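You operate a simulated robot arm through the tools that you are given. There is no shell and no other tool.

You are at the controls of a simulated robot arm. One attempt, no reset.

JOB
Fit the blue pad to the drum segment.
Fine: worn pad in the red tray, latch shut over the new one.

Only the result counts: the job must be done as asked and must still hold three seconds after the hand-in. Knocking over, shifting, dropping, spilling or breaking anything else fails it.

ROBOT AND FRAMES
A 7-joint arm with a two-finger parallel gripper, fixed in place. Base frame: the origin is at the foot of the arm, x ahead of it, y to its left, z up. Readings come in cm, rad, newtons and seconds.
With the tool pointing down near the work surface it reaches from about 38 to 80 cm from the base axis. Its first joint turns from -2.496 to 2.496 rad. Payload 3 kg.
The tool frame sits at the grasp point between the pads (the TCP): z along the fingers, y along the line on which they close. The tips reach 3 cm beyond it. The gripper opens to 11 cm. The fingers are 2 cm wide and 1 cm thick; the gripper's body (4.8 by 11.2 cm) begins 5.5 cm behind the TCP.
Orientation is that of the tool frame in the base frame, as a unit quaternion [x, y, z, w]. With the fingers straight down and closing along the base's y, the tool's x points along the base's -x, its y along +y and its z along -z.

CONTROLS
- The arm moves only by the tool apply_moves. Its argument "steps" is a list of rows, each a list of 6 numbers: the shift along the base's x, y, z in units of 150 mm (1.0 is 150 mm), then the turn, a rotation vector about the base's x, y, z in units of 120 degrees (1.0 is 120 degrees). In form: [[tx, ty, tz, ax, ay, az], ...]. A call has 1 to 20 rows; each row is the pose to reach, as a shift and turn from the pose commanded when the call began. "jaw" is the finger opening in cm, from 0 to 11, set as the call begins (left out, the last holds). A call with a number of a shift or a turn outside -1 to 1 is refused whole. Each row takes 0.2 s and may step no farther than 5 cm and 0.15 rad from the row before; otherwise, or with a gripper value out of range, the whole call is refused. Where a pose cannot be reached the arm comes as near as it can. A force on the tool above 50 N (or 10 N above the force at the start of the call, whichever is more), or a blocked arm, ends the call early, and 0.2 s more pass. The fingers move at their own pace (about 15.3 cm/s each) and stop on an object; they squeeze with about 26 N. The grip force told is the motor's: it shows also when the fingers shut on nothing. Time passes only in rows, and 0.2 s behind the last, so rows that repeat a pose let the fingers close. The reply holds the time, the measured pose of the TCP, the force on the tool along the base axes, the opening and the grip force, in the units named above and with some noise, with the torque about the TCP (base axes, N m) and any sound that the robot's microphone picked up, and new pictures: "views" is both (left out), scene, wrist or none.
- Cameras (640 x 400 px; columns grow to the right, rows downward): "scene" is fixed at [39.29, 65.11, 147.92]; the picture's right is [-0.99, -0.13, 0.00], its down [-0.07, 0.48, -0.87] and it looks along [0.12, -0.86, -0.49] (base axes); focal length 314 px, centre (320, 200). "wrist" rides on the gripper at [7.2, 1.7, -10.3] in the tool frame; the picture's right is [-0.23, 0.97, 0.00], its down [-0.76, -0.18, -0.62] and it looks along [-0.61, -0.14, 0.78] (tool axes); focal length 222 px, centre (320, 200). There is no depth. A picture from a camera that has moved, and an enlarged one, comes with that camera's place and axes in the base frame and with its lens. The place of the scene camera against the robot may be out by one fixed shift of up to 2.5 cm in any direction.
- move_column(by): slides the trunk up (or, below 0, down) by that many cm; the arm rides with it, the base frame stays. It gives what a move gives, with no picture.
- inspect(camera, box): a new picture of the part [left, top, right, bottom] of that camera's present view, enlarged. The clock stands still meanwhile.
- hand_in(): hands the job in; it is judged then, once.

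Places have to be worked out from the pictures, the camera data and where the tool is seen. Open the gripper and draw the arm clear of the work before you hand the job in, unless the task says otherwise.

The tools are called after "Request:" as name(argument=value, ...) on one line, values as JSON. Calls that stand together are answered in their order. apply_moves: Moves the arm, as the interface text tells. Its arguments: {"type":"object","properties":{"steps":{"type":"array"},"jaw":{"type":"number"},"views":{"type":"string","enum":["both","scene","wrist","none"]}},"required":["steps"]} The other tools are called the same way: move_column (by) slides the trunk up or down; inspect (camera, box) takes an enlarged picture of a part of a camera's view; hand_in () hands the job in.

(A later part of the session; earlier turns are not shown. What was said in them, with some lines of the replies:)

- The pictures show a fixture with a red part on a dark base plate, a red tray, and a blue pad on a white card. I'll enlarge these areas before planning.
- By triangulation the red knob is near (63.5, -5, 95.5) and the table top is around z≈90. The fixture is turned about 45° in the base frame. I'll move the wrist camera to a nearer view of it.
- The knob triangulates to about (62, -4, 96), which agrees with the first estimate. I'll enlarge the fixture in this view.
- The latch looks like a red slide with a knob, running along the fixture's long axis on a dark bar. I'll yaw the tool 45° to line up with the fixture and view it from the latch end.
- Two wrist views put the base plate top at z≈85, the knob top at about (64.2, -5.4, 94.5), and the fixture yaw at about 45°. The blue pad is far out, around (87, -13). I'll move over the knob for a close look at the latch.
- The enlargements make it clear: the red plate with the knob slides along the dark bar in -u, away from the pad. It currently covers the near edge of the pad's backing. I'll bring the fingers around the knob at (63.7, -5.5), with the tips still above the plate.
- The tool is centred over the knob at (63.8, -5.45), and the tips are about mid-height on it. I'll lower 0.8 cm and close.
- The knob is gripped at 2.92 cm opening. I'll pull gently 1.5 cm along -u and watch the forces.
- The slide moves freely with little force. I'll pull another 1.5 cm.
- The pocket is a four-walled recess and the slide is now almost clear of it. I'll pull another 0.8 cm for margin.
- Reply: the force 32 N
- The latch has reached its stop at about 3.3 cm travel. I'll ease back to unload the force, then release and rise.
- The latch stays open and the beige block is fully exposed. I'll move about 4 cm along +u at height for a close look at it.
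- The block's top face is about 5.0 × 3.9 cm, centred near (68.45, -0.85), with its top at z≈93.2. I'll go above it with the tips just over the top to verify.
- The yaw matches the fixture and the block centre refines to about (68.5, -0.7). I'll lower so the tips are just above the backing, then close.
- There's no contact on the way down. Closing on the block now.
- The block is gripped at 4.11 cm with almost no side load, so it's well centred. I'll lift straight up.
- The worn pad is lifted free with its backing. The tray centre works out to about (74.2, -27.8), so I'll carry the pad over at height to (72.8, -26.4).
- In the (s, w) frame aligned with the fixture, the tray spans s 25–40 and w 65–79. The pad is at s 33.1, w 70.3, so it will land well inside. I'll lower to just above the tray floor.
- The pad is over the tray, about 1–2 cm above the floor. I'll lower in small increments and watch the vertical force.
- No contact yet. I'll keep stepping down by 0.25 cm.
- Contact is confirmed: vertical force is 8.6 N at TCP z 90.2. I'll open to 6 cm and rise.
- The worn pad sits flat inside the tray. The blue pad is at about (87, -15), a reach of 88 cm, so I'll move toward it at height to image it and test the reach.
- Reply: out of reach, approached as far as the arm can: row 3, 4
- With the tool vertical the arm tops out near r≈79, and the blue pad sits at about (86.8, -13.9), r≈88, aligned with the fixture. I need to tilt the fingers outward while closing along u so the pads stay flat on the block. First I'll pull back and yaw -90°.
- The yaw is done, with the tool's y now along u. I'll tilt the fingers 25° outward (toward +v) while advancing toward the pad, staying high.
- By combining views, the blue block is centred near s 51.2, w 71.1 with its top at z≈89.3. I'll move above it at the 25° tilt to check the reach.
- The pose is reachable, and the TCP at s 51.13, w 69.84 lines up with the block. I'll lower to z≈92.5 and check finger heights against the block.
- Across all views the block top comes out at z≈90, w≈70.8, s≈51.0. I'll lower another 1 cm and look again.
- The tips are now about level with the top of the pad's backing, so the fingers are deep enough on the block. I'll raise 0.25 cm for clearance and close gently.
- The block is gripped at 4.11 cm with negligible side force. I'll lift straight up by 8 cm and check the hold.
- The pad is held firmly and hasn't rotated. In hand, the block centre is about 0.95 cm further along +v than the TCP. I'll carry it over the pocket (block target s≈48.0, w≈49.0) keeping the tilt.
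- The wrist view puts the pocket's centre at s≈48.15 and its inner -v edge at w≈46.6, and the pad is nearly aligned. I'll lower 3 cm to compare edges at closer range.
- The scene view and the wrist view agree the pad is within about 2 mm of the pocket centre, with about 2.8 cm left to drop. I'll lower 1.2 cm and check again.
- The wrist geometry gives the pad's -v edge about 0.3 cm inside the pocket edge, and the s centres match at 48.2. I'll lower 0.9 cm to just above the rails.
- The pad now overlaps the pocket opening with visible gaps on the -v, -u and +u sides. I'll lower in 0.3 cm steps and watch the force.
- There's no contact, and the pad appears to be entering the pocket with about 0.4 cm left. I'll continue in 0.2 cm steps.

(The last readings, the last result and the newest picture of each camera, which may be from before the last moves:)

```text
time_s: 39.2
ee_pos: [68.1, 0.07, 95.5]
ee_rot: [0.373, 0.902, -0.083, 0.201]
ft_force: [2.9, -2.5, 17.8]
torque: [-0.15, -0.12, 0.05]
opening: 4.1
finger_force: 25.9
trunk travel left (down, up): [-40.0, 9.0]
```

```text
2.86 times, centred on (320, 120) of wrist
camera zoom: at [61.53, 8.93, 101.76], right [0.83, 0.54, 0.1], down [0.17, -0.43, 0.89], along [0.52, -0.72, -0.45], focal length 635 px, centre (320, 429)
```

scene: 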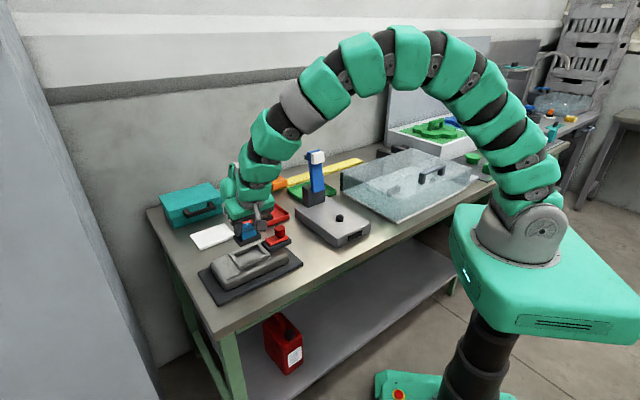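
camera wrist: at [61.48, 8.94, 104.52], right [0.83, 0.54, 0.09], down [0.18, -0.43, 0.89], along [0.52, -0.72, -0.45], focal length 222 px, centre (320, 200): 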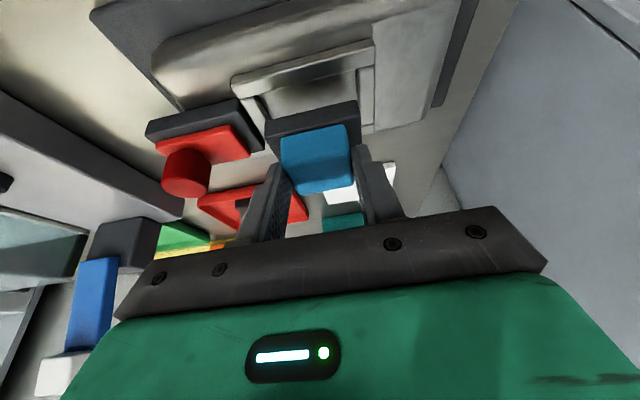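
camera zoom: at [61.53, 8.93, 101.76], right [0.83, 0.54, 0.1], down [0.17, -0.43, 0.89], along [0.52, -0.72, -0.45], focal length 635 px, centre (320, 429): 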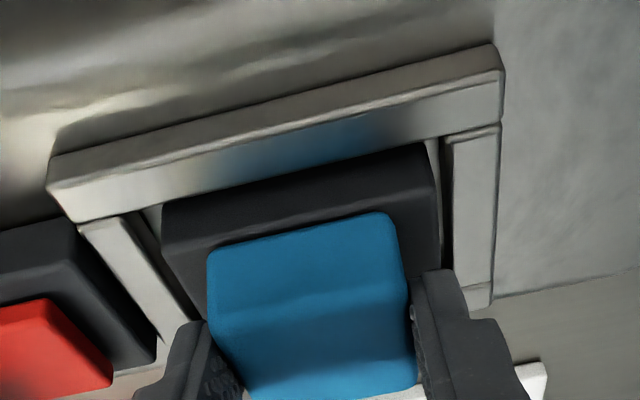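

Contact is 17.8 N at TCP z≈95.45, and the scene image is close to the worn pad's seated position. I'll unload slightly, then probe sideways along +v to check that the pocket walls capture the pad.

Request:
apply_moves(steps=[[0, 0, 0.008, 0, 0, 0], [0, 0, 0.008, 0, 0, 0]], views="none")

Request:
apply_moves(steps=[[0.007, -0.007, 0, 0, 0, 0], [0.014, -0.014, 0, 0, 0, 0], [0.014, -0.014, 0, 0, 0, 0]], views="none")

```text
time_s: 39.8
ee_pos: [67.99, 0.11, 95.51]
ee_rot: [0.372, 0.902, -0.083, 0.2]
ft_force: [5.1, -1.4, 13.2]
torque: [-0.1, -0.32, 0.05]
opening: 4.13
finger_force: 26.1
trunk travel left (down, up): [-40.0, 9.0]
```

```text
time_s: 40.6
ee_pos: [68.08, -0.13, 95.38]
ee_rot: [0.373, 0.902, -0.083, 0.2]
ft_force: [-3.6, 1.2, 9.9]
torque: [-0.02, 0.04, -0.02]
opening: 4.09
finger_force: 26.1
trunk travel left (down, up): [-40.0, 9.0]
```

Request:
apply_moves(steps=[[0.01, -0.01, 0, 0, 0, 0], [0.014, -0.014, 0, 0, 0, 0]], views="none")

Request:
inspect(camera="scene", box=[230, 225, 290, 275])

Request:
inspect(camera="wrist", box=[240, 50, 400, 190])

```text
time_s: 41.2
ee_pos: [68.21, -0.2, 95.46]
ee_rot: [0.373, 0.902, -0.083, 0.2]
ft_force: [-14.8, 9.8, 3.1]
torque: [0.39, 0.54, -0.05]
opening: 4.16
finger_force: 25.7
trunk travel left (down, up): [-40.0, 9.0]
```

```text
8.00 times, centred on (260, 250) of scene
camera zoom: at [39.29, 65.11, 147.92], right [-0.99, -0.13, 0.0], down [-0.07, 0.48, -0.87], along [0.12, -0.86, -0.49], focal length 2516 px, centre (800, -200)
```

zoom: 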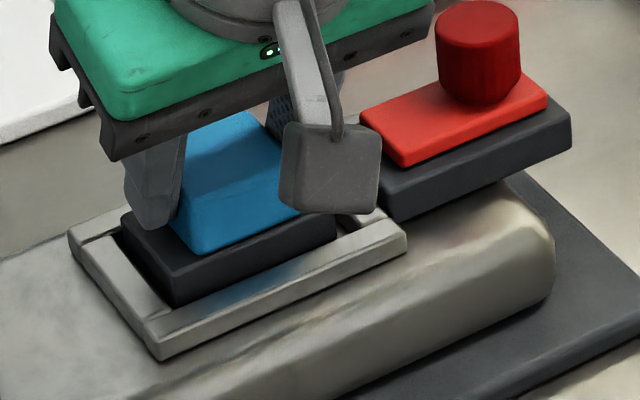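

```text
2.86 times, centred on (320, 120) of wrist
camera zoom: at [61.75, 8.67, 101.76], right [0.83, 0.54, 0.09], down [0.18, -0.43, 0.89], along [0.52, -0.72, -0.45], focal length 635 px, centre (320, 429)
```

zoom: 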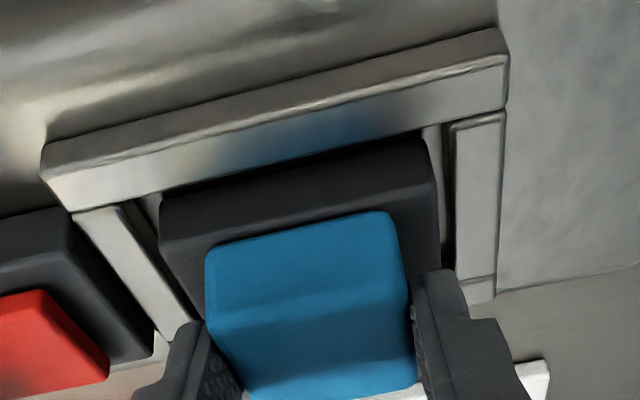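

A firm 17 N wall reaction along -v shows the pad is captured by the pocket and down on its floor. I'll move back 0.3 cm to centre it, press lightly, then check the force.

Request:
apply_moves(steps=[[-0.008, 0.008, 0, 0, 0, 0], [-0.014, 0.014, 0, 0, 0, 0], [-0.014, 0.014, 0, 0, 0, 0]], views="none")

Request:
apply_moves(steps=[[0, 0, -0.007, 0, 0, 0], [0, 0, -0.007, 0, 0, 0]], views="none")

```text
time_s: 42.0
ee_pos: [68.19, -0.07, 95.53]
ee_rot: [0.373, 0.902, -0.082, 0.2]
ft_force: [1.6, -0.7, 5.6]
torque: [-0.2, -0.25, 0.04]
opening: 4.12
finger_force: 26.3
trunk travel left (down, up): [-40.0, 9.0]
```

```text
time_s: 42.6
ee_pos: [68.07, -0.1, 95.3]
ee_rot: [0.373, 0.902, -0.083, 0.201]
ft_force: [1.6, -0.1, 15.4]
torque: [-0.41, -0.36, 0.04]
opening: 4.11
finger_force: 26.4
trunk travel left (down, up): [-40.0, 9.0]
```

The contact is now at the +v edge, which suggests a slight pitch in the grip that should settle on release. I'll ease the pressure, open to 5.8 cm and lift off.

Request:
apply_moves(steps=[[0, 0, 0.007, 0, 0, 0], [0, 0, 0.007, 0, 0, 0]], views="none")

Request:
apply_moves(steps=[[0, 0, 0, 0, 0, 0], [0, 0, 0, 0, 0, 0], [0, 0, 0, 0, 0, 0]], jaw=5.8, views="wrist")

Request:
inspect(camera="scene", box=[230, 225, 290, 275])

Request:
inspect(camera="wrist", box=[240, 50, 400, 190])

```text
time_s: 43.2
ee_pos: [68.09, -0.13, 95.41]
ee_rot: [0.373, 0.902, -0.084, 0.199]
ft_force: [1.7, 2.6, 6.5]
torque: [0.04, -0.24, 0.1]
opening: 4.11
finger_force: 25.5
trunk travel left (down, up): [-40.0, 9.0]
```

```text
time_s: 44.0
ee_pos: [68.2, -0.17, 95.45]
ee_rot: [0.373, 0.902, -0.084, 0.2]
ft_force: [0.3, 0.8, -0.1]
torque: [0.0, -0.01, 0.0]
opening: 5.79
finger_force: 0.1
trunk travel left (down, up): [-40.0, 9.0]
camera wrist: at [61.66, 8.72, 101.77], right [0.83, 0.54, 0.1], down [0.18, -0.43, 0.89], along [0.52, -0.72, -0.45], focal length 222 px, centre (320, 200)
```

wrist: 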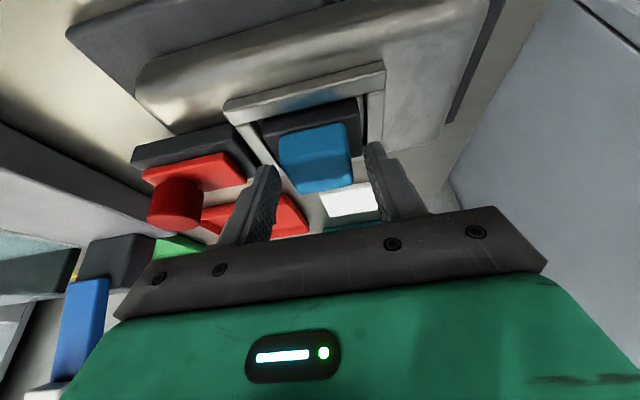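

```text
8.00 times, centred on (260, 250) of scene
camera zoom: at [39.29, 65.11, 147.92], right [-0.99, -0.13, 0.0], down [-0.07, 0.48, -0.87], along [0.12, -0.86, -0.49], focal length 2516 px, centre (800, -200)
```

zoom: 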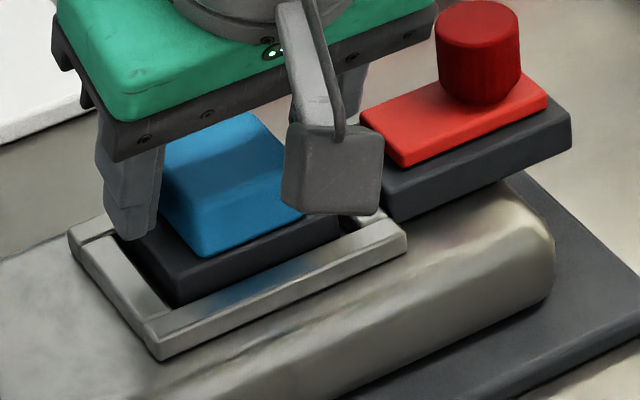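

```text
2.86 times, centred on (320, 120) of wrist
camera zoom: at [61.66, 8.72, 101.77], right [0.83, 0.54, 0.1], down [0.18, -0.43, 0.89], along [0.52, -0.72, -0.45], focal length 635 px, centre (320, 429)
```

zoom: 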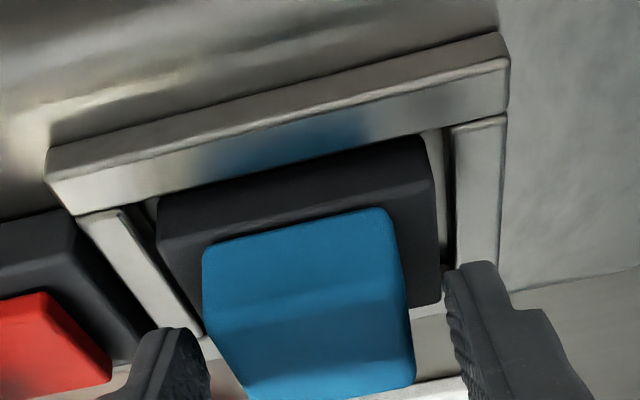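

The pad stayed put on release. I'll rise 6 cm, open wider, and inspect the seating.

Request:
apply_moves(steps=[[0, 0, 0.1, 0, 0, 0], [0, 0, 0.3, 0, 0, 0], [0, 0, 0.5, 0, 0, 0], [0, 0, 0.5, 0, 0, 0]])

Request:
inspect(camera="scene", box=[225, 215, 305, 275])

Request:
inspect(camera="wrist", box=[210, 20, 410, 190])

```text
time_s: 45.0
ee_pos: [68.25, -0.12, 102.91]
ee_rot: [0.374, 0.902, -0.083, 0.198]
ft_force: [-0.1, -0.1, -0.5]
torque: [-0.02, -0.01, -0.04]
opening: 5.8
finger_force: 0.1
trunk travel left (down, up): [-40.0, 9.0]
camera wrist: at [61.73, 8.74, 109.32], right [0.83, 0.54, 0.09], down [0.18, -0.43, 0.89], along [0.52, -0.72, -0.45], focal length 222 px, centre (320, 200)
```

scene: 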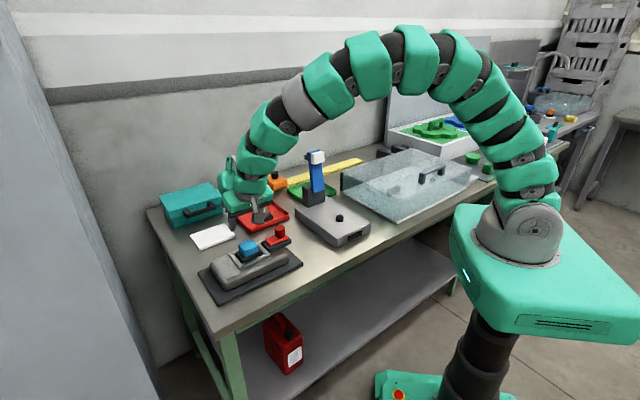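
wrist: 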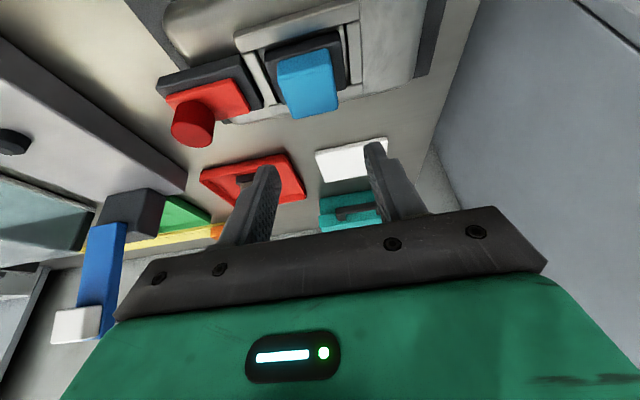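

```text
6.67 times, centred on (265, 245) of scene
camera zoom: at [39.29, 65.11, 147.92], right [-0.99, -0.13, 0.0], down [-0.07, 0.48, -0.87], along [0.12, -0.86, -0.49], focal length 2097 px, centre (687, -100)
```

zoom: 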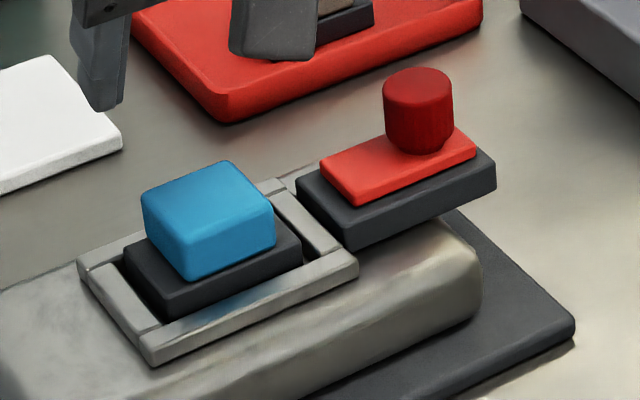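

```text
2.35 times, centred on (310, 105) of wrist
camera zoom: at [61.73, 8.74, 109.32], right [0.83, 0.54, 0.09], down [0.18, -0.43, 0.89], along [0.52, -0.72, -0.45], focal length 523 px, centre (344, 424)
```

zoom: 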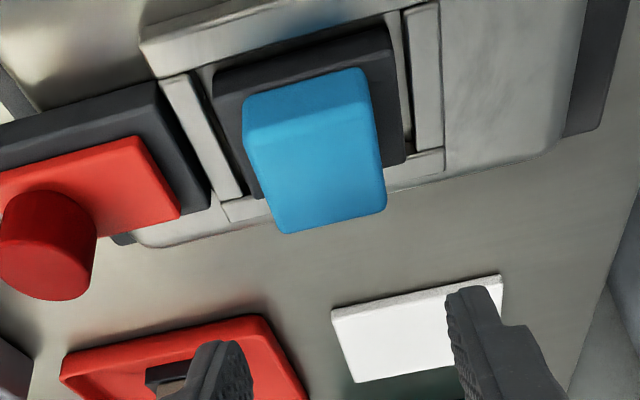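

The blue block's image now matches the worn pad's seated position to within about 1 mm in every corner, so the pad is seated flat. Next I'll untilt and move above the latch knob at about (61.35, -7.95).

Request:
apply_moves(steps=[[-0.153, -0.174, 0, 0.0491, 0.0491, 0], [-0.306, -0.348, 0, 0.0982, 0.0982, 0], [-0.46, -0.522, -0.03, 0.1473, 0.1473, 0], [-0.46, -0.522, -0.03, 0.1473, 0.1473, 0]], jaw=7)

Request:
inspect(camera="scene", box=[225, 195, 315, 275])

Request:
inspect(camera="wrist", box=[220, 60, 440, 240])

```text
time_s: 46.0
ee_pos: [61.34, -8.18, 102.4]
ee_rot: [0.382, 0.924, 0.0, 0.0]
ft_force: [0.4, 0.5, -0.4]
torque: [0.01, 0.01, 0.0]
opening: 7.0
finger_force: 0.1
trunk travel left (down, up): [-40.0, 9.0]
camera wrist: at [57.42, -1.94, 112.77], right [0.85, 0.53, 0.0], down [0.41, -0.66, 0.62], along [0.33, -0.53, -0.78], focal length 222 px, centre (320, 200)
```

scene: 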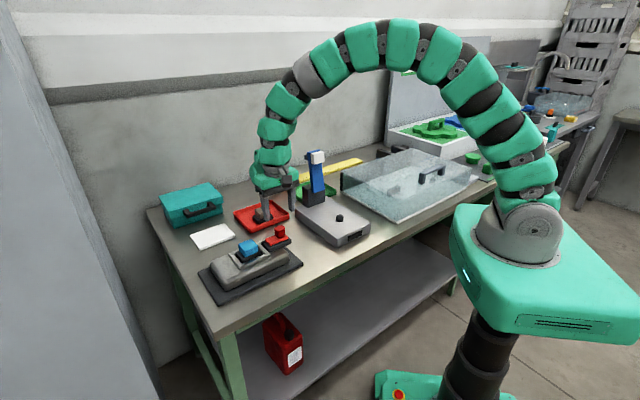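
wrist: 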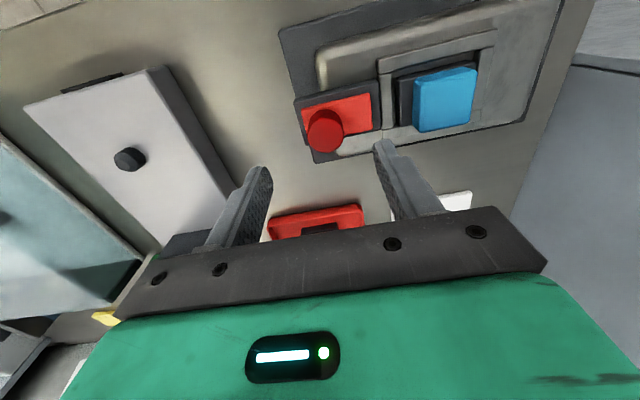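

```text
5.00 times, centred on (270, 235) of scene
camera zoom: at [39.29, 65.11, 147.92], right [-0.99, -0.13, 0.0], down [-0.07, 0.48, -0.87], along [0.12, -0.86, -0.49], focal length 1572 px, centre (570, 25)
```

zoom: 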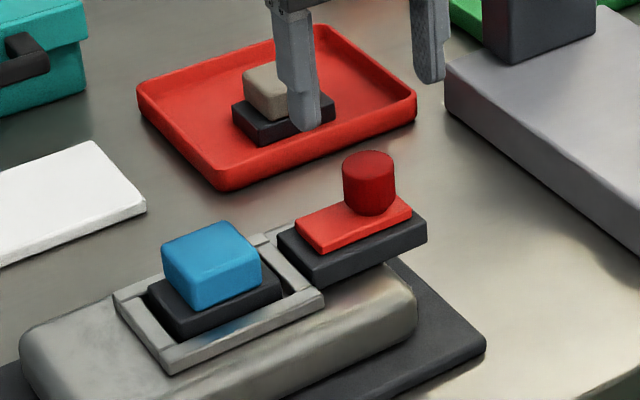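

```text
2.22 times, centred on (330, 150) of wrist
camera zoom: at [57.42, -1.94, 112.77], right [0.85, 0.53, 0.0], down [0.41, -0.66, 0.62], along [0.33, -0.53, -0.78], focal length 494 px, centre (298, 311)
```

zoom: 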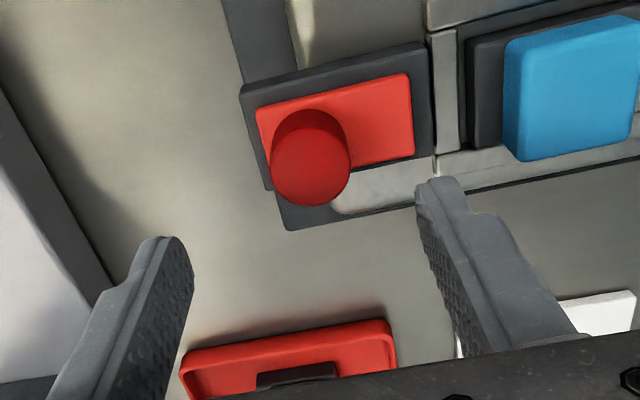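

The knob is at s≈38.0, w≈49.1, just about under the TCP. I'll align, lower with the fingers straddling it along u, and close.

Request:
apply_moves(steps=[[0.01, 0.013, -0.12, 0, 0, 0], [0.01, 0.013, -0.25, 0, 0, 0], [0.01, 0.013, -0.373, 0, 0, 0], [0.01, 0.013, -0.373, 0, 0, 0]], views="wrist")

Request:
inspect(camera="scene", box=[235, 205, 315, 265])

```text
time_s: 47.0
ee_pos: [61.3, -7.74, 96.71]
ee_rot: [0.382, 0.924, 0.0, -0.001]
ft_force: [-0.7, 0.2, 0.4]
torque: [-0.01, 0.01, -0.01]
opening: 6.98
finger_force: 0.0
trunk travel left (down, up): [-40.0, 9.0]
camera wrist: at [57.5, -1.49, 107.13], right [0.85, 0.53, 0.0], down [0.41, -0.66, 0.62], along [0.33, -0.53, -0.78], focal length 222 px, centre (320, 200)
```

wrist: 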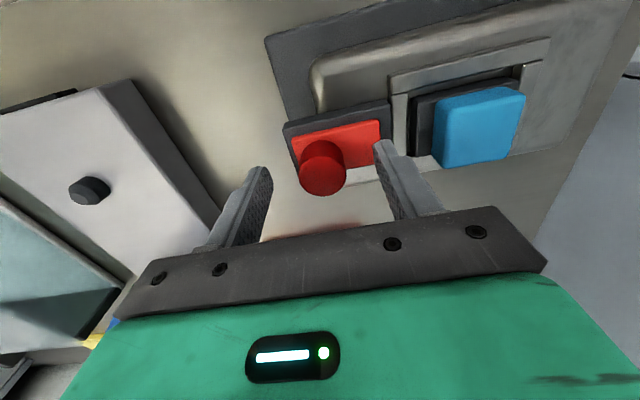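

```text
6.67 times, centred on (275, 235) of scene
camera zoom: at [39.29, 65.11, 147.92], right [-0.99, -0.13, 0.0], down [-0.07, 0.48, -0.87], along [0.12, -0.86, -0.49], focal length 2097 px, centre (620, -33)
```

zoom: 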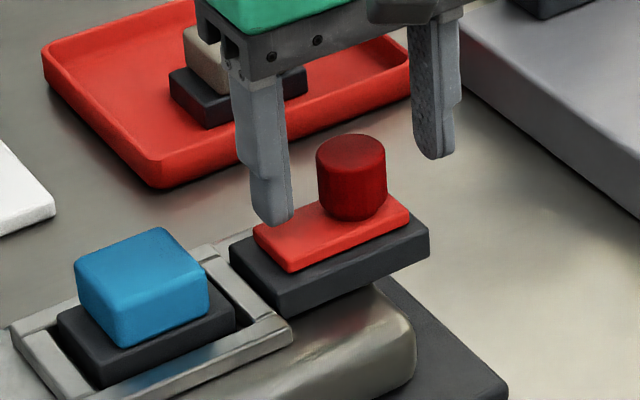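

Request:
apply_moves(steps=[[0, 0, 0, 0, 0, 0], [0, 0, 0, 0, 0, 0], [0, 0, 0, 0, 0, 0]], jaw=0, views="wrist")

```text
time_s: 47.8
ee_pos: [61.51, -7.68, 96.78]
ee_rot: [0.382, 0.924, 0.0, 0.001]
ft_force: [5.3, 10.0, -1.5]
torque: [0.45, -0.69, 0.01]
opening: 2.95
finger_force: 45.3
trunk travel left (down, up): [-40.0, 9.0]
camera wrist: at [57.57, -1.41, 107.14], right [0.85, 0.53, 0.0], down [0.41, -0.66, 0.62], along [0.33, -0.53, -0.78], focal length 222 px, centre (320, 200)
```

wrist: 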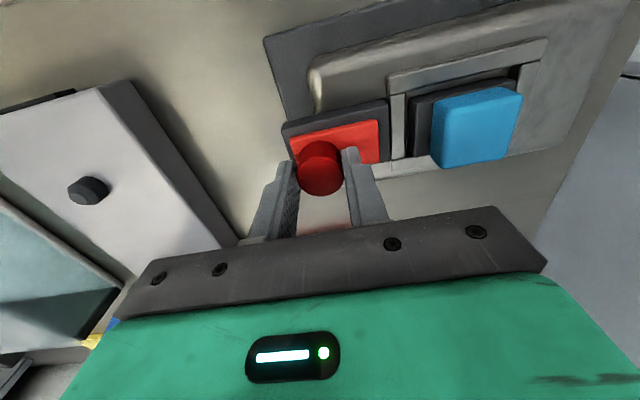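

The knob is gripped at 2.95 cm. I'll push along +u, 1.5 cm first, watching the forces.

Request:
apply_moves(steps=[[0.0236, 0.0236, 0, 0, 0, 0], [0.0472, 0.0472, 0, 0, 0, 0], [0.0707, 0.0707, 0, 0, 0, 0]], views="none")

Request:
inspect(camera="scene", box=[225, 205, 305, 265])

```text
time_s: 48.6
ee_pos: [62.47, -6.61, 96.69]
ee_rot: [0.383, 0.924, -0.001, -0.002]
ft_force: [-2.2, 0.8, -9.5]
torque: [1.02, 0.45, 0.11]
opening: 2.93
finger_force: 45.3
trunk travel left (down, up): [-40.0, 9.0]
```

```text
6.67 times, centred on (265, 235) of scene
camera zoom: at [39.29, 65.11, 147.92], right [-0.99, -0.13, 0.0], down [-0.07, 0.48, -0.87], along [0.12, -0.86, -0.49], focal length 2097 px, centre (687, -33)
```

zoom: 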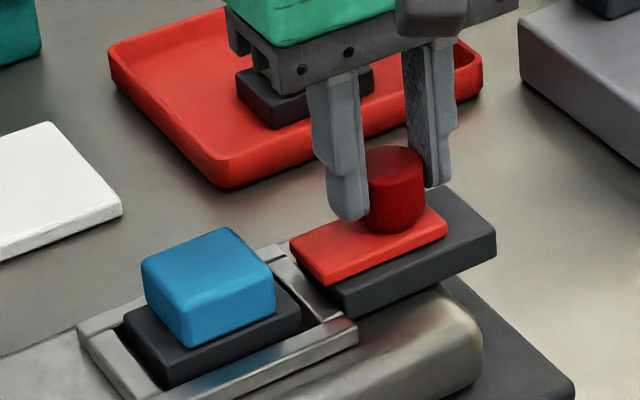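

It slides freely. I'll push on another 1.2 cm.

Request:
apply_moves(steps=[[0.0189, 0.0189, 0, 0, 0, 0], [0.0377, 0.0377, 0, 0, 0, 0], [0.0566, 0.0566, 0, 0, 0, 0]], views="none")

Request:
inspect(camera="scene", box=[225, 205, 305, 265])

```text
time_s: 49.4
ee_pos: [63.45, -5.79, 96.72]
ee_rot: [0.383, 0.924, 0.0, 0.0]
ft_force: [-5.9, 5.1, -9.2]
torque: [1.06, 0.58, -0.02]
opening: 2.94
finger_force: 44.8
trunk travel left (down, up): [-40.0, 9.0]
```

```text
6.67 times, centred on (265, 235) of scene
camera zoom: at [39.29, 65.11, 147.92], right [-0.99, -0.13, 0.0], down [-0.07, 0.48, -0.87], along [0.12, -0.86, -0.49], focal length 2097 px, centre (687, -33)
```

zoom: 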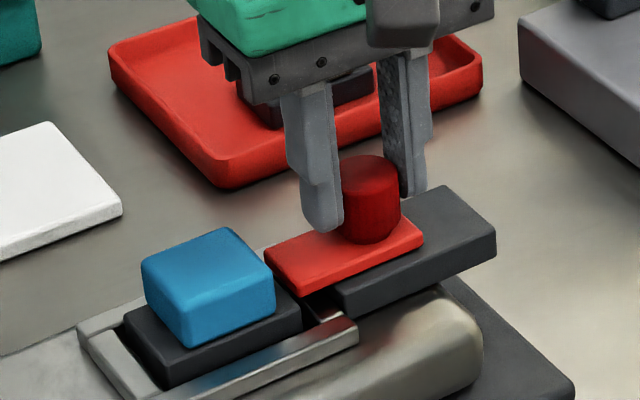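

The plate now overlaps the pad's backing, with about 0.7–1 cm remaining. I'll continue in small steps until the closed stop.

Request:
apply_moves(steps=[[0.0094, 0.0094, 0, 0, 0, 0], [0.0189, 0.0189, 0, 0, 0, 0]], views="none")

Request:
apply_moves(steps=[[0.0094, 0.0094, 0, 0, 0, 0], [0.0141, 0.0141, 0, 0, 0, 0]], views="none")

Request:
inspect(camera="scene", box=[225, 205, 305, 265])

```text
time_s: 50.0
ee_pos: [63.68, -5.55, 96.79]
ee_rot: [0.382, 0.924, 0.0, -0.001]
ft_force: [-4.7, 4.6, -12.8]
torque: [0.77, 0.16, -0.07]
opening: 2.88
finger_force: 45.1
trunk travel left (down, up): [-40.0, 9.0]
```

```text
time_s: 50.6
ee_pos: [63.89, -5.33, 96.76]
ee_rot: [0.382, 0.924, -0.001, 0.0]
ft_force: [-6.6, 5.7, -15.3]
torque: [0.0, -0.66, -0.03]
opening: 2.92
finger_force: 45.1
trunk travel left (down, up): [-40.0, 9.0]
```

```text
6.67 times, centred on (265, 235) of scene
camera zoom: at [39.29, 65.11, 147.92], right [-0.99, -0.13, 0.0], down [-0.07, 0.48, -0.87], along [0.12, -0.86, -0.49], focal length 2097 px, centre (687, -33)
```

zoom: 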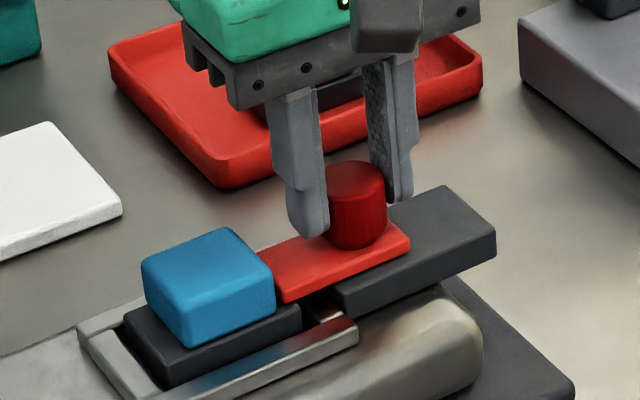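

The plate is nearly back at its original position against the block, about 0.1 cm short. I'll nudge further and watch for the stop.

Request:
apply_moves(steps=[[0.007, 0.007, 0, 0, 0, 0], [0.007, 0.007, 0, 0, 0, 0]], views="none")

Request:
inspect(camera="scene", box=[225, 215, 305, 275])

```text
time_s: 51.2
ee_pos: [63.82, -5.39, 96.74]
ee_rot: [0.382, 0.924, -0.001, -0.001]
ft_force: [-11.8, 0.9, -22.7]
torque: [-0.07, -0.45, 0.0]
opening: 2.94
finger_force: 45.3
trunk travel left (down, up): [-40.0, 9.0]
```

```text
6.67 times, centred on (265, 245) of scene
camera zoom: at [39.29, 65.11, 147.92], right [-0.99, -0.13, 0.0], down [-0.07, 0.48, -0.87], along [0.12, -0.86, -0.49], focal length 2097 px, centre (687, -100)
```

zoom: 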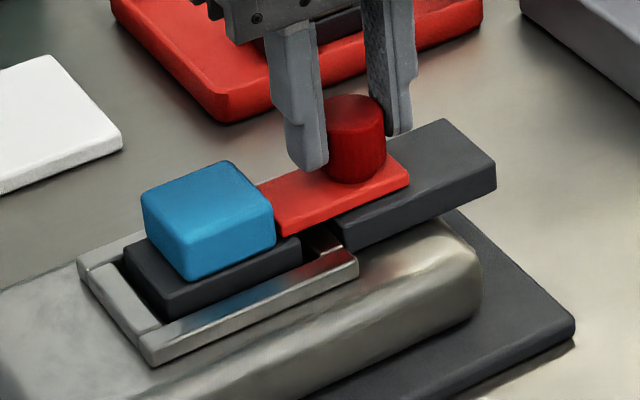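

There's about 8 N resistance along u now, and the image matches the original closed state. One more 0.1 cm push will confirm it is at the stop.

Request:
apply_moves(steps=[[0.0055, 0.0055, -0.003, 0, 0, 0], [0.0055, 0.0055, -0.003, 0, 0, 0]], views="none")

```text
time_s: 51.8
ee_pos: [63.97, -5.45, 96.77]
ee_rot: [0.383, 0.924, 0.001, -0.002]
ft_force: [-20.3, -7.1, -26.1]
torque: [0.03, 0.0, -0.05]
opening: 2.93
finger_force: 45.1
trunk travel left (down, up): [-40.0, 9.0]
```

The force rises to 19 N with no further motion, so the latch is hard against its closed stop. I'll unload the tool and then release.

Request:
apply_moves(steps=[[-0.009, -0.009, -0.012, 0, 0, 0], [-0.009, -0.009, -0.012, 0, 0, 0]], views="none")

```text
time_s: 52.4
ee_pos: [63.89, -5.31, 96.95]
ee_rot: [0.383, 0.924, 0.001, 0.001]
ft_force: [-11.5, 1.6, -0.3]
torque: [0.64, 1.55, -0.12]
opening: 2.95
finger_force: 45.1
trunk travel left (down, up): [-40.0, 9.0]
```

The forces are now low. I'll open the jaw and rise straight up.

Request:
apply_moves(steps=[[0, 0, 0, 0, 0, 0], [0, 0, 0, 0, 0, 0], [0, 0, 0.1, 0, 0, 0], [0, 0, 0.3, 0, 0, 0], [0, 0, 0.6, 0, 0, 0], [0, 0, 0.6, 0, 0, 0]], jaw=6.5)

Request:
inspect(camera="scene", box=[225, 215, 305, 275])

Request:
inspect(camera="wrist", box=[260, 40, 500, 220])

```text
time_s: 53.8
ee_pos: [63.65, -5.29, 105.58]
ee_rot: [0.381, 0.924, -0.001, 0.0]
ft_force: [0.0, -0.2, -0.6]
torque: [-0.01, 0.01, -0.03]
opening: 6.52
finger_force: 0.1
trunk travel left (down, up): [-40.0, 9.0]
camera wrist: at [59.82, 0.89, 115.98], right [0.85, 0.53, 0.0], down [0.41, -0.66, 0.62], along [0.33, -0.53, -0.78], focal length 222 px, centre (320, 200)
```

scene: 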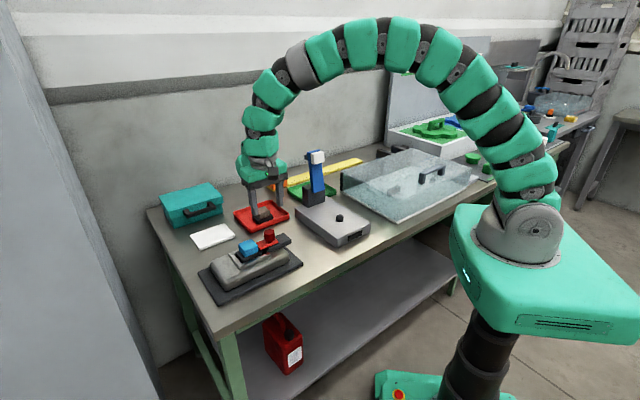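
wrist: 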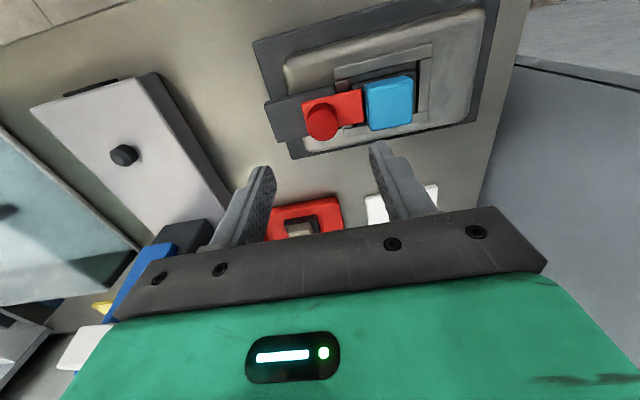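

```text
6.67 times, centred on (265, 245) of scene
camera zoom: at [39.29, 65.11, 147.92], right [-0.99, -0.13, 0.0], down [-0.07, 0.48, -0.87], along [0.12, -0.86, -0.49], focal length 2097 px, centre (687, -100)
```

zoom: 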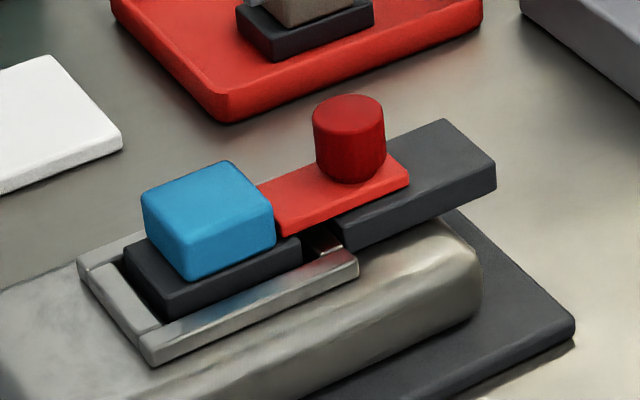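

```text
2.22 times, centred on (380, 130) of wrist
camera zoom: at [59.82, 0.89, 115.98], right [0.85, 0.53, 0.0], down [0.41, -0.66, 0.62], along [0.33, -0.53, -0.78], focal length 494 px, centre (187, 356)
```

zoom: 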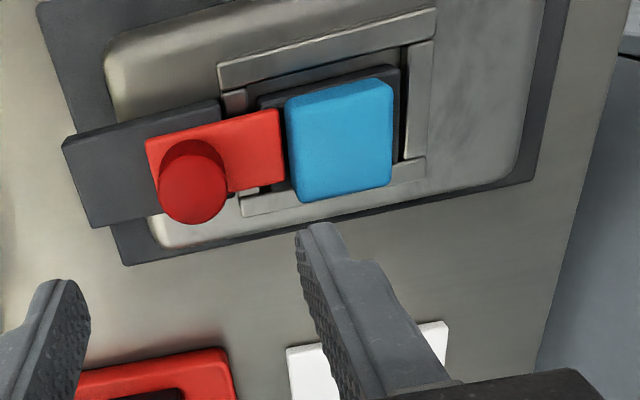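

The scene matches the original closed-latch picture, now with the blue pad under the latch and the worn pad in the tray. I'll raise the arm and draw it back clear of the work.

Request:
apply_moves(steps=[[0, 0, 0.3, 0, 0, 0], [0, 0, 0.6, 0, 0, 0], [-0.2, 0.15, 0.75, 0, 0, 0], [-0.45, 0.3, 0.8, 0, 0, 0], [-0.7, 0.45, 0.8, 0, 0, 0], [-0.9, 0.55, 0.8, 0, 0, 0], [-0.9, 0.55, 0.8, 0, 0, 0], [-0.9, 0.55, 0.8, 0, 0, 0]])

Request:
inspect(camera="scene", box=[180, 170, 320, 310])

```text
time_s: 55.6
ee_pos: [50.3, 2.76, 117.59]
ee_rot: [0.382, 0.924, 0.0, -0.001]
ft_force: [0.5, -0.2, -0.5]
torque: [-0.03, -0.03, -0.01]
opening: 6.49
finger_force: 0.1
trunk travel left (down, up): [-40.0, 9.0]
camera wrist: at [46.42, 9.15, 127.92], right [0.85, 0.53, 0.0], down [0.41, -0.66, 0.62], along [0.33, -0.53, -0.78], focal length 222 px, centre (320, 200)
```

scene: 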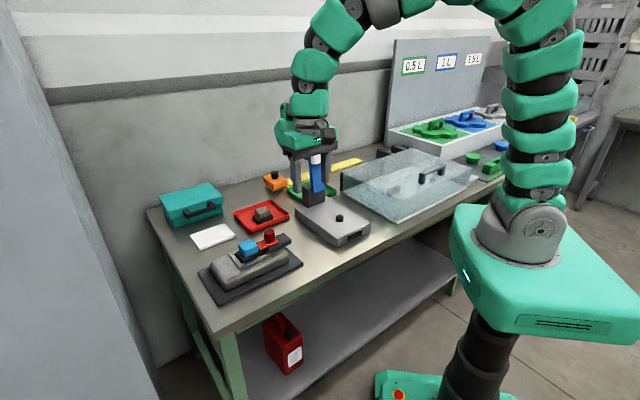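
wrist: 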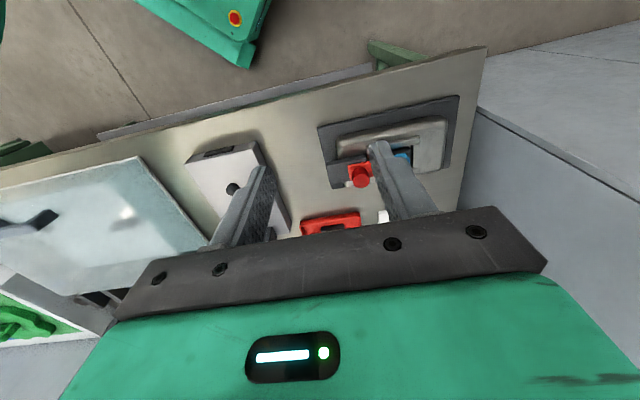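

```text
2.86 times, centred on (250, 240) of scene
camera zoom: at [39.29, 65.11, 147.92], right [-0.99, -0.13, 0.0], down [-0.07, 0.48, -0.87], along [0.12, -0.86, -0.49], focal length 898 px, centre (520, 86)
```

zoom: 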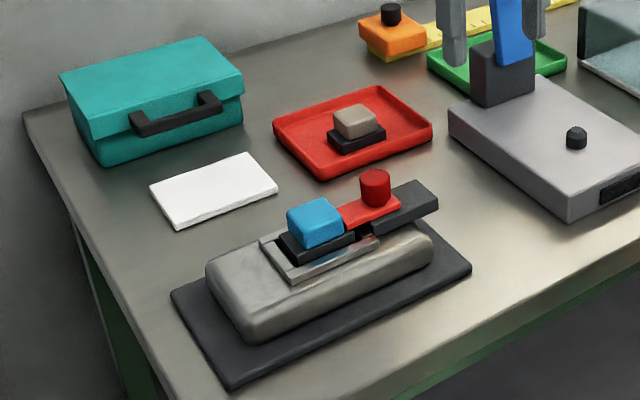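

The blue pad is seated with the latch shut over it, the worn pad is in the red tray, and everything else sits where it started. The gripper is open and clear with no contact forces, so I'm handing in.

Request:
hand_in()

```text
The job is handed in.
```

The blue pad is fitted in the drum segment's pocket with the red latch slid shut over it, and the worn pad is lying in the red tray. I handed the job in. The tool only confirmed it was received, so I don't know how it was judged.

- **Pad seating:** after release, the blue pad's corners in the scene camera matched the worn pad's old position to about 1 mm. A sideways push met the pocket wall, so the pad is held inside the pocket.
- **Latch:** I pushed it until it met a firm stop, about 19 N with no further movement. The final picture matches how the latch looked when it was closed at the start.
- **Everything else:** in the last pictures the white card, teal case and other items look unmoved. The gripper was open and drawn back with no contact forces.

The blue pad was too far out to reach with the gripper pointing straight down, so I gripped it with the fingers tilted 25° outward. I kept that tilt until the pad was in the pocket.
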